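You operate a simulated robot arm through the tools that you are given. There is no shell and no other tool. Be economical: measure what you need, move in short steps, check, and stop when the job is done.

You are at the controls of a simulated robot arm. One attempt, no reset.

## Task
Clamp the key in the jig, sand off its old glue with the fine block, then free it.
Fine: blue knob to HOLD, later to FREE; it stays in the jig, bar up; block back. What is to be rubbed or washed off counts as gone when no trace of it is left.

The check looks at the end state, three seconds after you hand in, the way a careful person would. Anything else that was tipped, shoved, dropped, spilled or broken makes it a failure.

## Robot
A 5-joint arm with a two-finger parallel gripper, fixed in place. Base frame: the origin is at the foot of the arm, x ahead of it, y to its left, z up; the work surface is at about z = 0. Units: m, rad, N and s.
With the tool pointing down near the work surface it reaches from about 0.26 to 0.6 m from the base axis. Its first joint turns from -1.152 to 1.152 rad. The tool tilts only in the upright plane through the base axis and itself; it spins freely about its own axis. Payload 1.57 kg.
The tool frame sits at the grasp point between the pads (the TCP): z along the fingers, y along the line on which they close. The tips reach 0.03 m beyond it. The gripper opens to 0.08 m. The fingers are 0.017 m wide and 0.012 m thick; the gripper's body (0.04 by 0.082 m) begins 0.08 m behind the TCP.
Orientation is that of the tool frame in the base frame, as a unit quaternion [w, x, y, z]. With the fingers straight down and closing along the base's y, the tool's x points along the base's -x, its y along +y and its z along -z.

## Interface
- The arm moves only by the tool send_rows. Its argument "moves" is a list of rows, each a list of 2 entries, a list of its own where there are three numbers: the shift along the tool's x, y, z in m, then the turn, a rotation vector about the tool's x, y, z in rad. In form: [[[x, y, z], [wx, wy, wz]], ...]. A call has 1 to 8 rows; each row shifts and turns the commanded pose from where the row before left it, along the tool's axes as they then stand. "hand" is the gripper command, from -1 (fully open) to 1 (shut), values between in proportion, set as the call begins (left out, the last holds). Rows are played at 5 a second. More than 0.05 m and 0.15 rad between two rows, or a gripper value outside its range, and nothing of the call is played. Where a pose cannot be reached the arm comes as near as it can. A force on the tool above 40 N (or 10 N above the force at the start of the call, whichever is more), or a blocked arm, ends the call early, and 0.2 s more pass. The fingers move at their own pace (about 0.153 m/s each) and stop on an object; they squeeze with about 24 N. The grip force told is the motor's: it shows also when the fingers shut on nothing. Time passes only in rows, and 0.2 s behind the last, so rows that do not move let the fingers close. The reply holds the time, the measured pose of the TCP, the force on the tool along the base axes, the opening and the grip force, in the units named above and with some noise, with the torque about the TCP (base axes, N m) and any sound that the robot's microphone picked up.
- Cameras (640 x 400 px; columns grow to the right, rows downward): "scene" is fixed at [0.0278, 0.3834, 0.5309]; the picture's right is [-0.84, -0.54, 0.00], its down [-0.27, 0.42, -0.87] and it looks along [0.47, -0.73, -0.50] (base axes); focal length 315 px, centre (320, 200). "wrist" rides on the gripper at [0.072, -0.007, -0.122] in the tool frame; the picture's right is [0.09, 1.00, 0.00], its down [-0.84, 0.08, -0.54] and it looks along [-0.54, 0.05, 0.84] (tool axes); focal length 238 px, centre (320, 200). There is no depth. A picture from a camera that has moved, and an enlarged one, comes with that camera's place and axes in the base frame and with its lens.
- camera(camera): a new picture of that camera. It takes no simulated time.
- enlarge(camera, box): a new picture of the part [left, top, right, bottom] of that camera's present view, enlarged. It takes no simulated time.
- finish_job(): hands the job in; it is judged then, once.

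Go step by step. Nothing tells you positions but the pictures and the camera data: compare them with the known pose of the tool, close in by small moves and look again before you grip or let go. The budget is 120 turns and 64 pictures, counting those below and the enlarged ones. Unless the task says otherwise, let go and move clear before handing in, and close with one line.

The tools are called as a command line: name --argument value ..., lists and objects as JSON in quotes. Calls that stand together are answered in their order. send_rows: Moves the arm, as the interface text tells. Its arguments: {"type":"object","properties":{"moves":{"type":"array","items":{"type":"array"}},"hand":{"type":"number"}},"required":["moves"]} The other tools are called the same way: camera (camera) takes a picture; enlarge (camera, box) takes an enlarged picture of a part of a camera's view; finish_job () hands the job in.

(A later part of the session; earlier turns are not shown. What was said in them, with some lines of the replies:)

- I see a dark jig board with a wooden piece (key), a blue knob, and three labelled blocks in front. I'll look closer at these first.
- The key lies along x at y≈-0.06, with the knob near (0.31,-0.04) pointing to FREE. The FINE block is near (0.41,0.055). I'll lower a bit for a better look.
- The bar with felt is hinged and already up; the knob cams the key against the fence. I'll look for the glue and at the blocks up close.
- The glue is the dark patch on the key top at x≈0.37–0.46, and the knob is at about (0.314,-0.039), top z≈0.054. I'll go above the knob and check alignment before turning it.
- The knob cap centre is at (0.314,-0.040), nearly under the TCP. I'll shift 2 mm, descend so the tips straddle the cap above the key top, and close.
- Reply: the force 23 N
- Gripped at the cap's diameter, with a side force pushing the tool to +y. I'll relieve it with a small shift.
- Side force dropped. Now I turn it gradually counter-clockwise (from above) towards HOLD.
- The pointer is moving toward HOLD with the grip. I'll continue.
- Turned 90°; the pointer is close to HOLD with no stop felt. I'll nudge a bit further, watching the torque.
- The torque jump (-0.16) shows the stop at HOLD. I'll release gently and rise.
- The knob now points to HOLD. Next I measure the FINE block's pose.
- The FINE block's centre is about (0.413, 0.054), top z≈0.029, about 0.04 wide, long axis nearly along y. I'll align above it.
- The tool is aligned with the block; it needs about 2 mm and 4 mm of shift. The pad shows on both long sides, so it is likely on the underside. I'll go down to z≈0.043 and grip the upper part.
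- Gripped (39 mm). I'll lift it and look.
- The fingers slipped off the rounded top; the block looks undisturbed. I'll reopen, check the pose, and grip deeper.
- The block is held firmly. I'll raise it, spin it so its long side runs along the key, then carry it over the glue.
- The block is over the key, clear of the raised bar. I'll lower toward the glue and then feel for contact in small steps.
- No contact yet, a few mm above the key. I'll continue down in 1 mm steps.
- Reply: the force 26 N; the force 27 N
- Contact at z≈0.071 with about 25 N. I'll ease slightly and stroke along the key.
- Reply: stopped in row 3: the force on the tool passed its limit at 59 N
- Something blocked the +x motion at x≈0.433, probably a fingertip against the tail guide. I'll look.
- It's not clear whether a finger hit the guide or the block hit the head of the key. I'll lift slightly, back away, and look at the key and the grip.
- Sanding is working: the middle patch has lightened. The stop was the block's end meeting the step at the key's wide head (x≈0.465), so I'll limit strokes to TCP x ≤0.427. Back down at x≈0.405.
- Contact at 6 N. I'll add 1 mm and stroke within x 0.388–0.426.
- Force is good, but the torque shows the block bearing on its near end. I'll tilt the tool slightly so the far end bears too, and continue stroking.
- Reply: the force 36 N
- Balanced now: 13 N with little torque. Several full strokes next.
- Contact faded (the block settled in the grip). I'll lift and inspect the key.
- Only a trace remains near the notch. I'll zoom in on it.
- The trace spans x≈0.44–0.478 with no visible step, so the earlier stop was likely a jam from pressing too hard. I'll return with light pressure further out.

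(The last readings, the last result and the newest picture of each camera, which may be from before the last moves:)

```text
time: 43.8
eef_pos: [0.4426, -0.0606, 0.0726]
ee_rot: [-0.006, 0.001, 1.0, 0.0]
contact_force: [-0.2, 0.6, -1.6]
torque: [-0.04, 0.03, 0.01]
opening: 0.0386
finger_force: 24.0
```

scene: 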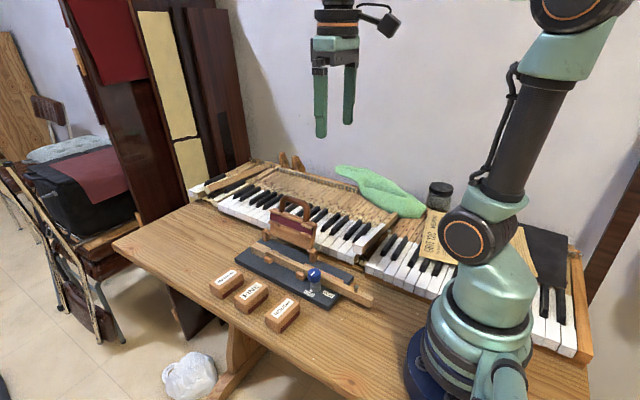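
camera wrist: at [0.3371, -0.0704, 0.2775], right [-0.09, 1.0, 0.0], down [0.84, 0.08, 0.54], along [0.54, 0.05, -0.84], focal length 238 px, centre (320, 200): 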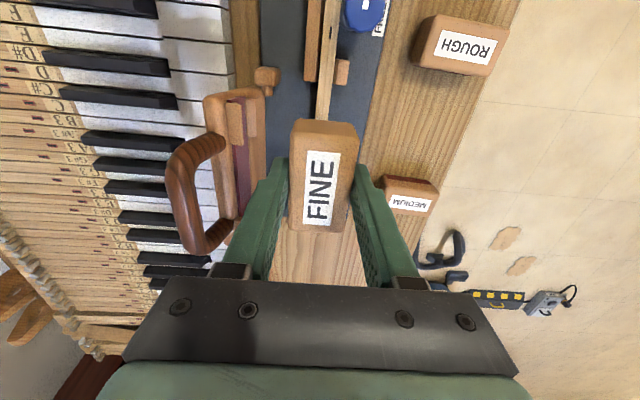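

It moved freely at x=0.443, just out of contact. Down a little and stroke there.

send_rows --moves '[[[0, 0, 0.001], [0, 0, 0]], [[0, 0, 0.001], [0, 0, 0]], [[0, 0, 0.001], [0, 0, 0]], [[0, 0, 0], [0, 0, 0]]]'

```text
time: 44.8
eef_pos: [0.4438, -0.0613, 0.0703]
ee_rot: [-0.005, 0.001, 1.0, 0.001]
contact_force: [-9.8, 2.4, 27.2]
torque: [0.05, 0.03, 0.02]
opening: 0.0389
finger_force: 24.2
```

send_rows --moves '[[[0, 0, -0.001], [0, 0, 0]], [[0.008, 0, 0], [0, 0, 0]], [[0.008, 0, 0], [0, 0, 0]], [[-0.008, 0, 0], [0, 0, 0]], [[-0.008, 0, 0], [0, 0, 0]], [[-0.006, 0, 0], [0, 0, 0]], [[0.006, 0, 0], [0, 0, 0]]]'

```text
time: 45.9
eef_pos: [0.4301, -0.0629, 0.0706]
ee_rot: [-0.011, 0.002, 1.0, 0.002]
contact_force: [-6.6, 0.7, 11.3]
torque: [0.0, -0.19, -0.07]
opening: 0.0386
finger_force: 23.6
stopped in row 5: the force on the tool passed its limit at 51 N (the readings are from after the stop); the commanded pose is now the measured one
```

It jams again on +x strokes at about x=0.433, but not on -x strokes. I'll lift and look at the progress.

send_rows --moves '[[[0, 0, -0.04], [0, 0, 0]], [[0, 0, -0.04], [0, -0.012, 0]], [[0.035, 0, 0], [0, 0, 0]], [[0.035, 0, 0], [0, 0, 0]], [[0, 0, 0], [0, 0, 0]]]'

enlarge --camera "scene" --box '[255, 238, 287, 260]'

enlarge --camera "scene" --box '[275, 195, 335, 245]'

```text
time: 47.1
eef_pos: [0.3638, -0.0634, 0.1498]
ee_rot: [-0.006, 0.002, 1.0, 0.001]
contact_force: [0.2, 0.1, -0.8]
torque: [-0.01, 0.03, -0.01]
opening: 0.0389
finger_force: 24.0
```

```text
16.00 times, centred on (271, 249) of scene
camera zoom: at [0.0278, 0.3834, 0.5309], right [-0.84, -0.54, 0.0], down [-0.27, 0.42, -0.87], along [0.47, -0.73, -0.5], focal length 5036 px, centre (1104, -584)
```

zoom: 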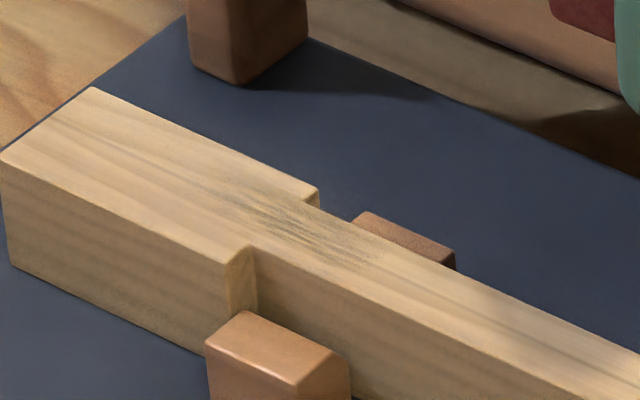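

```text
8.00 times, centred on (305, 220) of scene
camera zoom: at [0.0278, 0.3834, 0.5309], right [-0.84, -0.54, 0.0], down [-0.27, 0.42, -0.87], along [0.47, -0.73, -0.5], focal length 2518 px, centre (440, 40)
```

zoom: 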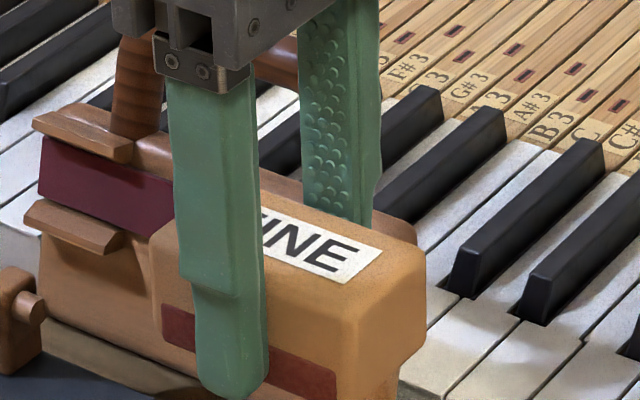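

The trace has thinned but remains. I'll use drag-only strokes (toward the base), lowering at x≈0.46 and lifting for the return.

send_rows --moves '[[[-0.048, 0, 0], [0, 0, 0]], [[-0.048, 0.001, 0.01], [0, 0, 0]], [[0, 0, 0.035], [0, 0, 0]], [[0, 0, 0.03], [0, 0, 0]], [[0, 0, 0], [0, 0, 0]]]'

send_rows --moves '[[[0, 0, 0.001], [0, 0, 0]], [[0, 0, 0.001], [0, 0, 0]], [[0, 0, 0.001], [0, 0, 0]], [[0, 0, 0], [0, 0, 0]]]'

```text
time: 48.3
eef_pos: [0.4605, -0.0594, 0.0741]
ee_rot: [-0.005, 0.001, 1.0, 0.001]
contact_force: [0.3, 0.4, -0.2]
torque: [0.02, -0.01, 0.06]
opening: 0.0387
finger_force: 23.9
```

```text
time: 49.3
eef_pos: [0.4599, -0.0605, 0.0724]
ee_rot: [-0.005, 0.002, 1.0, 0.001]
contact_force: [-0.4, 0.1, -0.1]
torque: [0.03, 0.01, 0.02]
opening: 0.0387
finger_force: 24.5
```

send_rows --moves '[[[0, 0, 0.001], [0, 0, 0]], [[0, 0, 0.001], [0, 0, 0]], [[0, 0, 0.001], [0, 0, 0]], [[0, 0, 0], [0, 0, 0]]]'

```text
time: 50.3
eef_pos: [0.4587, -0.061, 0.0697]
ee_rot: [-0.004, 0.002, 1.0, 0.001]
contact_force: [-13.3, -1.7, 37.1]
torque: [-0.11, 0.38, -0.05]
opening: 0.0387
finger_force: 23.7
```

send_rows --moves '[[[0, 0, -0.0008], [0, 0, 0]], [[0.007, 0, 0], [0, 0, 0]], [[0.007, 0, 0], [0, 0, 0]], [[0.007, 0, 0], [0, 0, 0]], [[0, 0, 0], [0, 0, 0]]]'

```text
time: 51.5
eef_pos: [0.4401, -0.0614, 0.0704]
ee_rot: [-0.002, 0.002, 1.0, 0.0]
contact_force: [8.1, 1.4, 19.0]
torque: [-0.04, -0.28, 0.06]
opening: 0.0389
finger_force: 23.4
```

Good drag stroke at 19 N. I'll repeat it: lift 4 mm, return, press, drag.

send_rows --moves '[[[0, 0, -0.004], [0, 0, 0]], [[-0.021, 0, 0], [0, 0, 0]], [[0, 0, 0.004], [0, 0, 0]], [[0.007, 0, 0], [0, 0, 0]], [[0.007, 0, 0], [0, 0, 0]], [[0.007, 0, 0], [0, 0, 0]], [[0, 0, -0.004], [0, 0, 0]], [[-0.021, 0, 0], [0, 0, 0]]]'

send_rows --moves '[[[0, 0, 0.004], [0, 0, 0]], [[0.007, 0, 0], [0, 0, 0]], [[0.007, 0, 0], [0, 0, 0]], [[0.007, 0, 0], [0, 0, 0]], [[0, 0, -0.004], [0, 0, 0]], [[-0.021, 0, 0], [0, 0, 0]], [[0, 0, 0.004], [0, 0, 0]], [[0.007, 0, 0], [0, 0, 0]]]'

send_rows --moves '[[[0.007, 0, 0], [0, 0, 0]], [[0.007, 0, 0], [0, 0, 0]], [[0, 0, -0.04], [0, 0, 0]], [[0, 0, -0.04], [0, 0, 0]], [[0.035, 0, 0], [0, 0, 0]], [[0.035, 0, 0], [0, 0, 0]], [[0, 0, 0], [0, 0, 0]]]'

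enlarge --camera "scene" --box '[255, 238, 287, 260]'

```text
time: 53.3
eef_pos: [0.4593, -0.0599, 0.0721]
ee_rot: [-0.006, 0.002, 1.0, 0.0]
contact_force: [0.7, -0.1, 0.3]
torque: [0.01, 0.0, -0.02]
opening: 0.0384
finger_force: 24.4
```

```text
time: 55.1
eef_pos: [0.4528, -0.0618, 0.0709]
ee_rot: [-0.004, 0.002, 1.0, 0.0]
contact_force: [2.3, 0.1, 3.0]
torque: [-0.02, -0.16, 0.0]
opening: 0.0383
finger_force: 23.7
```

```text
time: 56.7
eef_pos: [0.3698, -0.0592, 0.1514]
ee_rot: [-0.006, 0.002, 1.0, 0.001]
contact_force: [-0.2, -0.6, -1.2]
torque: [0.01, 0.03, 0.01]
opening: 0.0387
finger_force: 23.4
```

```text
16.00 times, centred on (271, 249) of scene
camera zoom: at [0.0278, 0.3834, 0.5309], right [-0.84, -0.54, 0.0], down [-0.27, 0.42, -0.87], along [0.47, -0.73, -0.5], focal length 5036 px, centre (1104, -584)
```

zoom: 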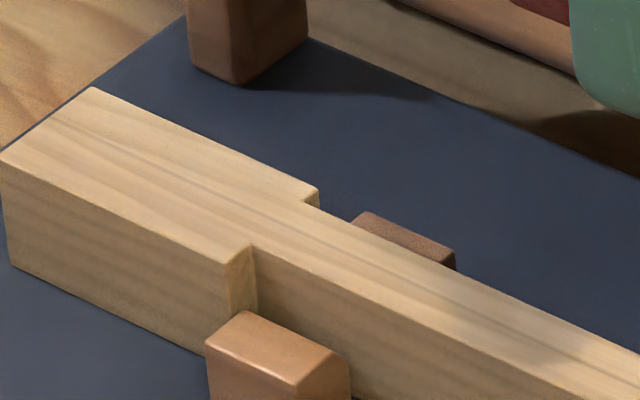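

That section is clean. I'll check the rest of the key top.

enlarge --camera "scene" --box '[268, 240, 312, 270]'

```text
13.33 times, centred on (290, 255) of scene
camera zoom: at [0.0278, 0.3834, 0.5309], right [-0.84, -0.54, 0.0], down [-0.27, 0.42, -0.87], along [0.47, -0.73, -0.5], focal length 4197 px, centre (720, -533)
```

zoom: 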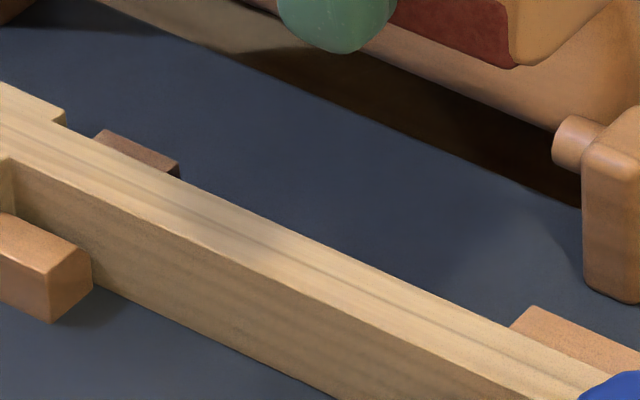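

The glue is gone. Now I carry the block back: over to (0.414,0.054) and spin back to its original orientation.

send_rows --moves '[[[-0.0145, 0.0377, 0], [0, 0, 0]], [[-0.0145, 0.0377, 0], [0, 0, 0]], [[-0.0145, 0.0377, 0], [0, 0, 0]], [[0, 0, 0], [0, 0, -0.138]], [[0, 0, 0], [0, 0, -0.138]], [[0, 0, 0], [0, 0, -0.138]], [[0, 0, 0], [0, 0, -0.138]], [[0, 0, 0], [0, 0, -0.138]]]'

send_rows --moves '[[[0, 0, 0], [0, 0, -0.138]], [[0, 0, 0], [0, 0, -0.138]], [[0, 0, 0], [0, 0, -0.138]], [[0, 0, 0], [0, 0, -0.138]], [[0, 0, 0], [0, 0, -0.138]], [[0, 0, 0], [0, 0, -0.138]], [[0, 0, 0.04], [0, 0, 0]], [[0, 0, 0], [0, 0, 0]]]'

camera --camera "wrist"

```text
time: 58.5
eef_pos: [0.4121, 0.0532, 0.1511]
ee_rot: [-0.005, -0.338, 0.941, 0.001]
contact_force: [0.5, 0.0, -0.6]
torque: [0.01, -0.03, -0.01]
opening: 0.0386
finger_force: 24.0
```

```text
time: 60.3
eef_pos: [0.4135, 0.0517, 0.1098]
ee_rot: [-0.003, -0.688, 0.726, 0.003]
contact_force: [0.2, -0.4, -0.4]
torque: [0.0, -0.01, -0.01]
opening: 0.0389
finger_force: 24.0
```

```text
23 pictures are left
camera wrist: at [0.4163, -0.0214, 0.2334], right [-1.0, -0.04, 0.01], down [-0.03, 0.84, 0.54], along [-0.03, 0.54, -0.84], focal length 238 px, centre (320, 200)
```

wrist: 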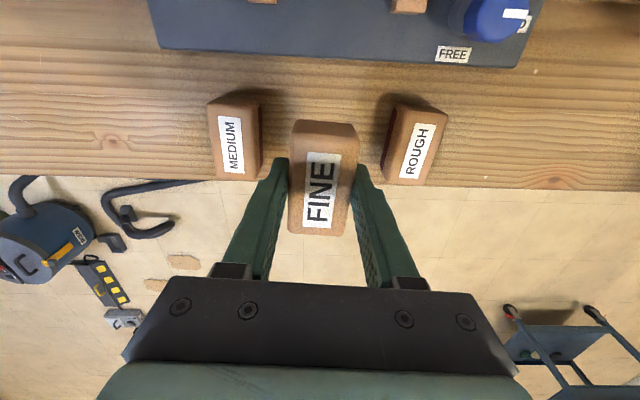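

Aligned with its old spot. Lowering, then feeling for the table.

send_rows --moves '[[[-0.0025, 0, 0.03], [0, -0.01, 0]], [[0, 0, 0.03], [0, 0, 0]], [[0, 0, 0.011], [0, 0, 0]], [[0, 0, 0], [0, 0, 0]]]'

send_rows --moves '[[[0, 0, 0.0015], [0, 0, 0]], [[0, 0, 0.0015], [0, 0, 0]], [[0, 0, 0.001], [0, 0, 0]], [[0, 0, 0], [0, 0, 0]]]'

```text
time: 61.3
eef_pos: [0.4119, 0.0563, 0.04]
ee_rot: [-0.004, -0.687, 0.727, 0.002]
contact_force: [0.7, 0.3, -1.0]
torque: [-0.03, -0.06, -0.02]
opening: 0.0389
finger_force: 23.4
```

```text
time: 62.3
eef_pos: [0.4122, 0.0549, 0.0357]
ee_rot: [-0.003, -0.687, 0.726, 0.003]
contact_force: [0.2, -0.2, -1.0]
torque: [0.0, 0.0, -0.01]
opening: 0.0386
finger_force: 23.9
```

send_rows --moves '[[[0, 0, 0.001], [0, 0, 0]], [[0, 0, 0.001], [0, 0, 0]], [[0, 0, 0], [0, 0, 0]]]'

enlarge --camera "scene" --box '[200, 240, 310, 330]'

```text
time: 63.1
eef_pos: [0.4112, 0.0554, 0.0339]
ee_rot: [-0.004, -0.687, 0.727, 0.002]
contact_force: [0.1, 0.9, -1.1]
torque: [0.01, 0.02, -0.03]
opening: 0.0388
finger_force: 23.4
```

```text
4.44 times, centred on (255, 285) of scene
camera zoom: at [0.0278, 0.3834, 0.5309], right [-0.84, -0.54, 0.0], down [-0.27, 0.42, -0.87], along [0.47, -0.73, -0.5], focal length 1399 px, centre (609, -178)
```

zoom: 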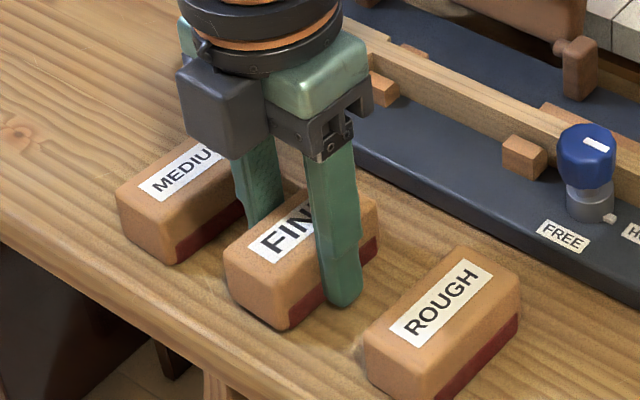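

send_rows --moves '[[[0, 0, 0.001], [0, 0, 0]], [[0, 0, 0.0007], [0, 0, 0]], [[0, 0, 0], [0, 0, 0]]]'

```text
time: 63.9
eef_pos: [0.4111, 0.0557, 0.0321]
ee_rot: [-0.002, -0.687, 0.727, 0.002]
contact_force: [0.0, 0.3, -0.2]
torque: [-0.02, 0.01, 0.02]
opening: 0.0386
finger_force: 24.2
```

send_rows --moves '[[[0, 0, 0.0007], [0, 0, 0]], [[0, 0, 0], [0, 0, 0]]]'

```text
time: 64.5
eef_pos: [0.4108, 0.0551, 0.0306]
ee_rot: [-0.002, -0.687, 0.727, 0.002]
contact_force: [-0.4, 0.1, -0.1]
torque: [0.02, 0.0, -0.01]
opening: 0.0386
finger_force: 24.0
```

The block is on (or a hair above) the table. I'll release and rise.

send_rows --hand -0.4 --moves '[[[0, 0, 0], [0, 0, 0]], [[0, 0, 0], [0, 0, 0]], [[0, 0, -0.03], [0, 0, 0]], [[0, 0, -0.04], [0, 0, 0]], [[0, 0, -0.03], [0, 0, 0]], [[0, 0, 0], [0, 0, 0]]]'

enlarge --camera "scene" --box '[200, 220, 340, 340]'

enlarge --camera "wrist" --box '[140, 0, 540, 230]'

```text
time: 65.9
eef_pos: [0.4125, 0.0538, 0.1314]
ee_rot: [-0.003, -0.687, 0.726, 0.001]
contact_force: [0.5, 0.2, -0.3]
torque: [-0.04, 0.01, 0.01]
opening: 0.0562
finger_force: 0.1
```

```text
3.33 times, centred on (270, 280) of scene
camera zoom: at [0.0278, 0.3834, 0.5309], right [-0.84, -0.54, 0.0], down [-0.27, 0.42, -0.87], along [0.47, -0.73, -0.5], focal length 1049 px, centre (487, -67)
```

zoom: 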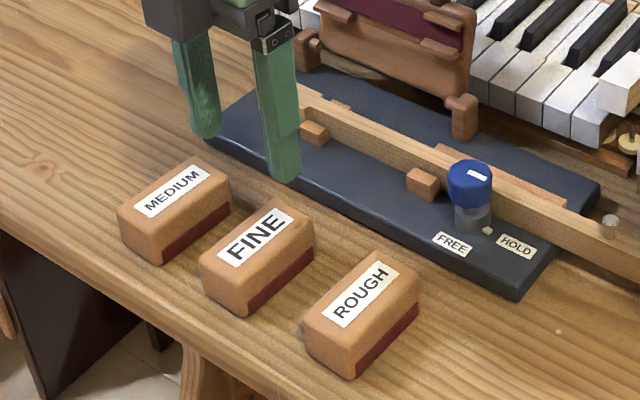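

```text
1.60 times, centred on (340, 115) of wrist
camera zoom: at [0.4147, -0.0196, 0.2544], right [-1.0, -0.04, 0.01], down [-0.03, 0.84, 0.54], along [-0.03, 0.54, -0.84], focal length 381 px, centre (288, 336)
```

zoom: 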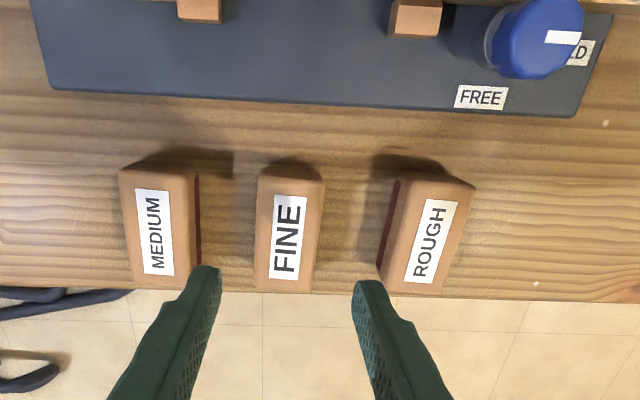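

The block is back in its place. Next I go back over the knob with fingers closing along x, as I left it.

send_rows --hand -0.3 --moves '[[[0, 0, -0.02], [0, 0, -0.057]], [[0.0311, 0.0329, 0], [0, 0, 0]], [[0.0311, 0.0329, 0], [0, 0, 0]], [[0.0311, 0.0329, 0], [0, 0, 0]], [[0, 0, 0.035], [0, 0, 0]], [[0, 0, 0], [0, 0, 0]]]'

enlarge --camera "wrist" --box '[220, 60, 420, 210]'

```text
time: 67.3
eef_pos: [0.3145, -0.0395, 0.1172]
ee_rot: [0.003, 0.708, -0.706, -0.004]
contact_force: [0.1, 0.0, -0.8]
torque: [0.01, 0.03, 0.03]
opening: 0.052
finger_force: 0.1
```

```text
2.67 times, centred on (320, 135) of wrist
camera zoom: at [0.322, -0.1132, 0.2401], right [-1.0, -0.09, 0.01], down [-0.07, 0.84, 0.54], along [-0.06, 0.54, -0.84], focal length 636 px, centre (320, 373)
```

zoom: 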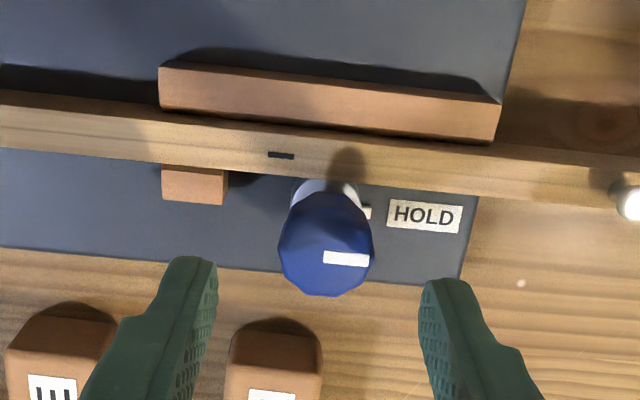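

The knob is centred under the gripper. Descending and closing on it.

send_rows --moves '[[[0, 0.0015, 0.02], [0, 0, 0]], [[0, 0, 0.015], [0, 0, 0]], [[0, 0, 0.008], [0, 0, 0]], [[0, 0, 0], [0, 0, 0]]]'

send_rows --hand 1 --moves '[[[0, 0, 0], [0, 0, 0]], [[0, 0, 0], [0, 0, 0]], [[0, 0, 0], [0, 0, 0]]]'

```text
time: 68.3
eef_pos: [0.3114, -0.0394, 0.0743]
ee_rot: [0.004, 0.708, -0.706, -0.004]
contact_force: [0.3, 0.2, -0.4]
torque: [-0.01, 0.01, -0.02]
opening: 0.0518
finger_force: 0.2
```

```text
time: 69.1
eef_pos: [0.3122, -0.0381, 0.0737]
ee_rot: [0.003, 0.708, -0.706, -0.004]
contact_force: [2.7, 0.2, 0.5]
torque: [0.04, -0.01, 0.02]
opening: 0.0282
finger_force: 24.2
```

Well centred grip. I'll turn clockwise (from above) toward FREE.

send_rows --moves '[[[0, 0, 0], [0, 0, 0.13]], [[0, 0, 0], [0, 0, 0.13]], [[0, 0, 0], [0, 0, 0.13]], [[0, 0, 0], [0, 0, 0.13]], [[0, 0, 0], [0, 0, 0.13]], [[0, 0, 0], [0, 0, 0.13]], [[0, 0, 0], [0, 0, 0]]]'

send_rows --moves '[[[0, 0, 0], [0, 0, 0.13]], [[0, 0, 0], [0, 0, 0.13]], [[0, 0, 0], [0, 0, 0.13]], [[0, 0, 0], [0, 0, 0.13]], [[0, 0, 0], [0, 0, 0.13]], [[0, 0, 0], [0, 0, 0.11]], [[0, 0, 0], [0, 0, 0]]]'

enlarge --camera "scene" --box '[290, 240, 360, 300]'

```text
time: 70.7
eef_pos: [0.3134, -0.0391, 0.0722]
ee_rot: [-0.003, -0.385, 0.923, 0.002]
contact_force: [15.0, 5.3, 0.7]
torque: [0.29, -0.41, -0.02]
opening: 0.0284
finger_force: 23.9
```

```text
time: 72.3
eef_pos: [0.3124, -0.0384, 0.0728]
ee_rot: [-0.004, -0.015, 1.0, 0.001]
contact_force: [11.1, -15.0, -0.3]
torque: [-0.17, -0.15, -0.01]
opening: 0.0283
finger_force: 24.2
```

```text
6.67 times, centred on (325, 270) of scene
camera zoom: at [0.0278, 0.3834, 0.5309], right [-0.84, -0.54, 0.0], down [-0.27, 0.42, -0.87], along [0.47, -0.73, -0.5], focal length 2098 px, centre (287, -267)
```

zoom: 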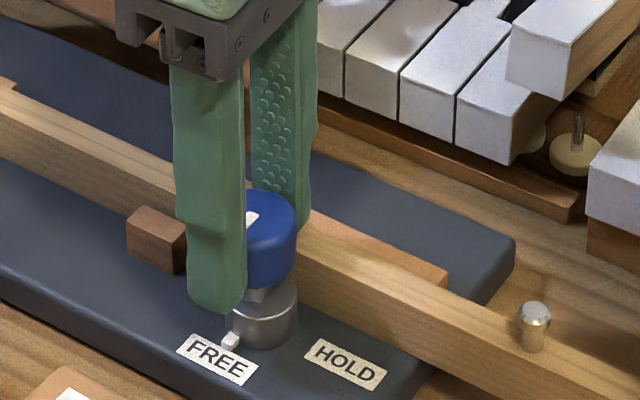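

The pointer is at FREE; a last nudge to the stop.

send_rows --moves '[[[0, 0, 0], [0, 0, 0.05]], [[0, 0, 0], [0, 0, 0.04]], [[0, 0, 0], [0, 0, 0]]]'

```text
time: 73.1
eef_pos: [0.3119, -0.0373, 0.0732]
ee_rot: [-0.006, 0.029, 1.0, 0.0]
contact_force: [0.1, -5.6, 14.2]
torque: [-0.08, -0.12, 0.14]
opening: 0.0278
finger_force: 24.3
```

The torque rise shows the FREE stop. Releasing and rising.

send_rows --hand -0.2 --moves '[[[0, 0, 0], [0, 0, 0]], [[0, 0, 0], [0, 0, 0]], [[0, 0, -0.03], [0, 0, 0]], [[0, 0, -0.045], [0, 0, 0]], [[0, 0, -0.045], [0, 0, 0]], [[0, 0, -0.045], [0, 0, 0]], [[0, 0, 0], [0, 0, 0]]]'

enlarge --camera "scene" --box '[280, 240, 370, 310]'

enlarge --camera "scene" --box '[245, 215, 325, 275]'

camera --camera "scene"

```text
time: 74.7
eef_pos: [0.315, -0.0386, 0.2382]
ee_rot: [-0.005, 0.029, 1.0, 0.0]
contact_force: [-0.6, 0.0, 0.3]
torque: [0.0, -0.02, -0.02]
opening: 0.0479
finger_force: 0.0
```

```text
5.71 times, centred on (325, 275) of scene
camera zoom: at [0.0278, 0.3834, 0.5309], right [-0.84, -0.54, 0.0], down [-0.27, 0.42, -0.87], along [0.47, -0.73, -0.5], focal length 1799 px, centre (291, -229)
```

zoom: 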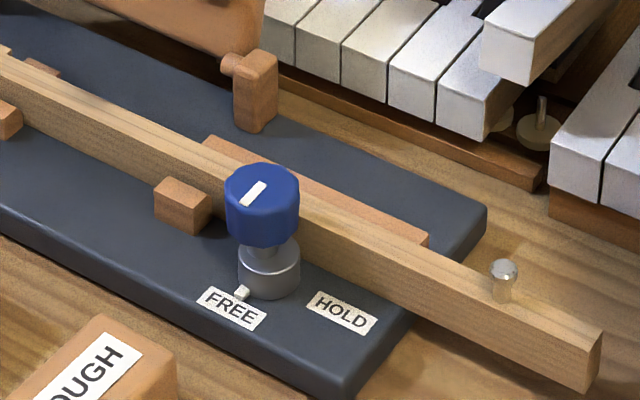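

```text
6.67 times, centred on (285, 245) of scene
camera zoom: at [0.0278, 0.3834, 0.5309], right [-0.84, -0.54, 0.0], down [-0.27, 0.42, -0.87], along [0.47, -0.73, -0.5], focal length 2098 px, centre (553, -100)
```

zoom: 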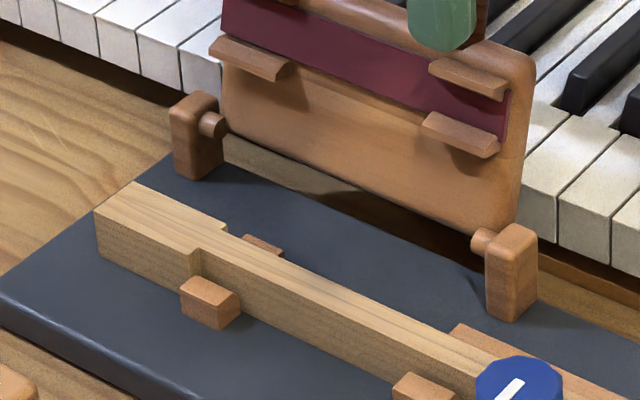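

```text
15 pictures are left
```

scene: 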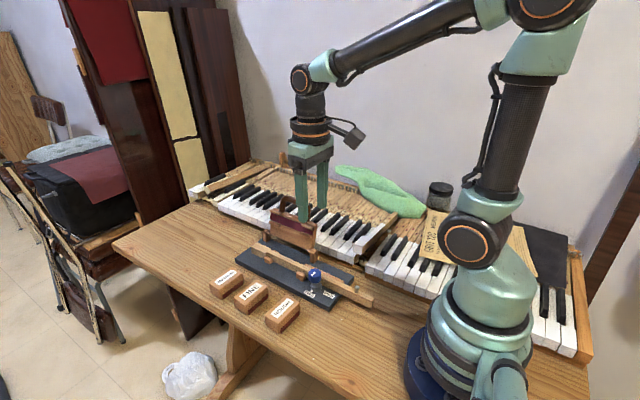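

All looks right: FREE, bar up, block back. One final close check of the sanded area.

enlarge --camera "scene" --box '[255, 238, 315, 275]'

enlarge --camera "wrist" --box '[240, 80, 400, 260]'

```text
10.67 times, centred on (285, 256) of scene
camera zoom: at [0.0278, 0.3834, 0.5309], right [-0.84, -0.54, 0.0], down [-0.27, 0.42, -0.87], along [0.47, -0.73, -0.5], focal length 3357 px, centre (693, -403)
```

zoom: 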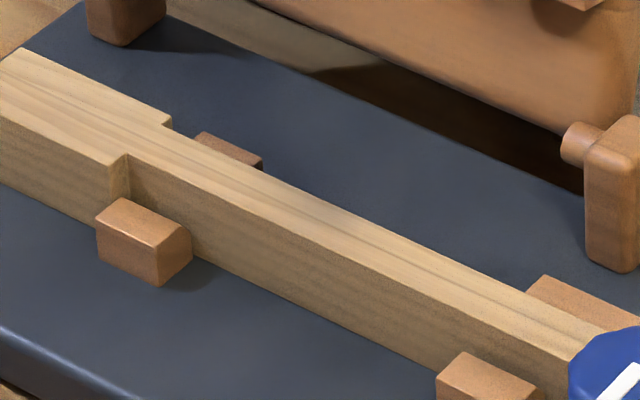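

```text
2.22 times, centred on (320, 170) of wrist
camera zoom: at [0.2432, -0.0429, 0.3627], right [-0.03, 1.0, 0.0], down [0.85, 0.03, 0.53], along [0.53, 0.02, -0.85], focal length 530 px, centre (320, 267)
```

zoom: 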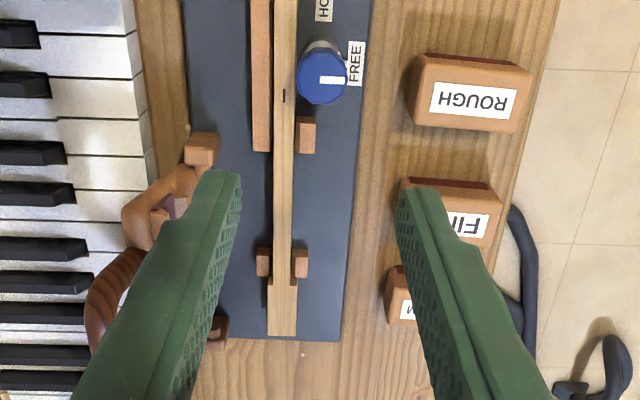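

The key is clean and free in the jig, the bar is up and the block is back in its place, so I'm handing in.

finish_job

```text
The job is handed in.
```

I clamped the key, sanded off its old glue with the fine block until no trace showed in the pictures, then freed it. The knob is at FREE, the key is in the jig with the bar up, and the block is back in its place.
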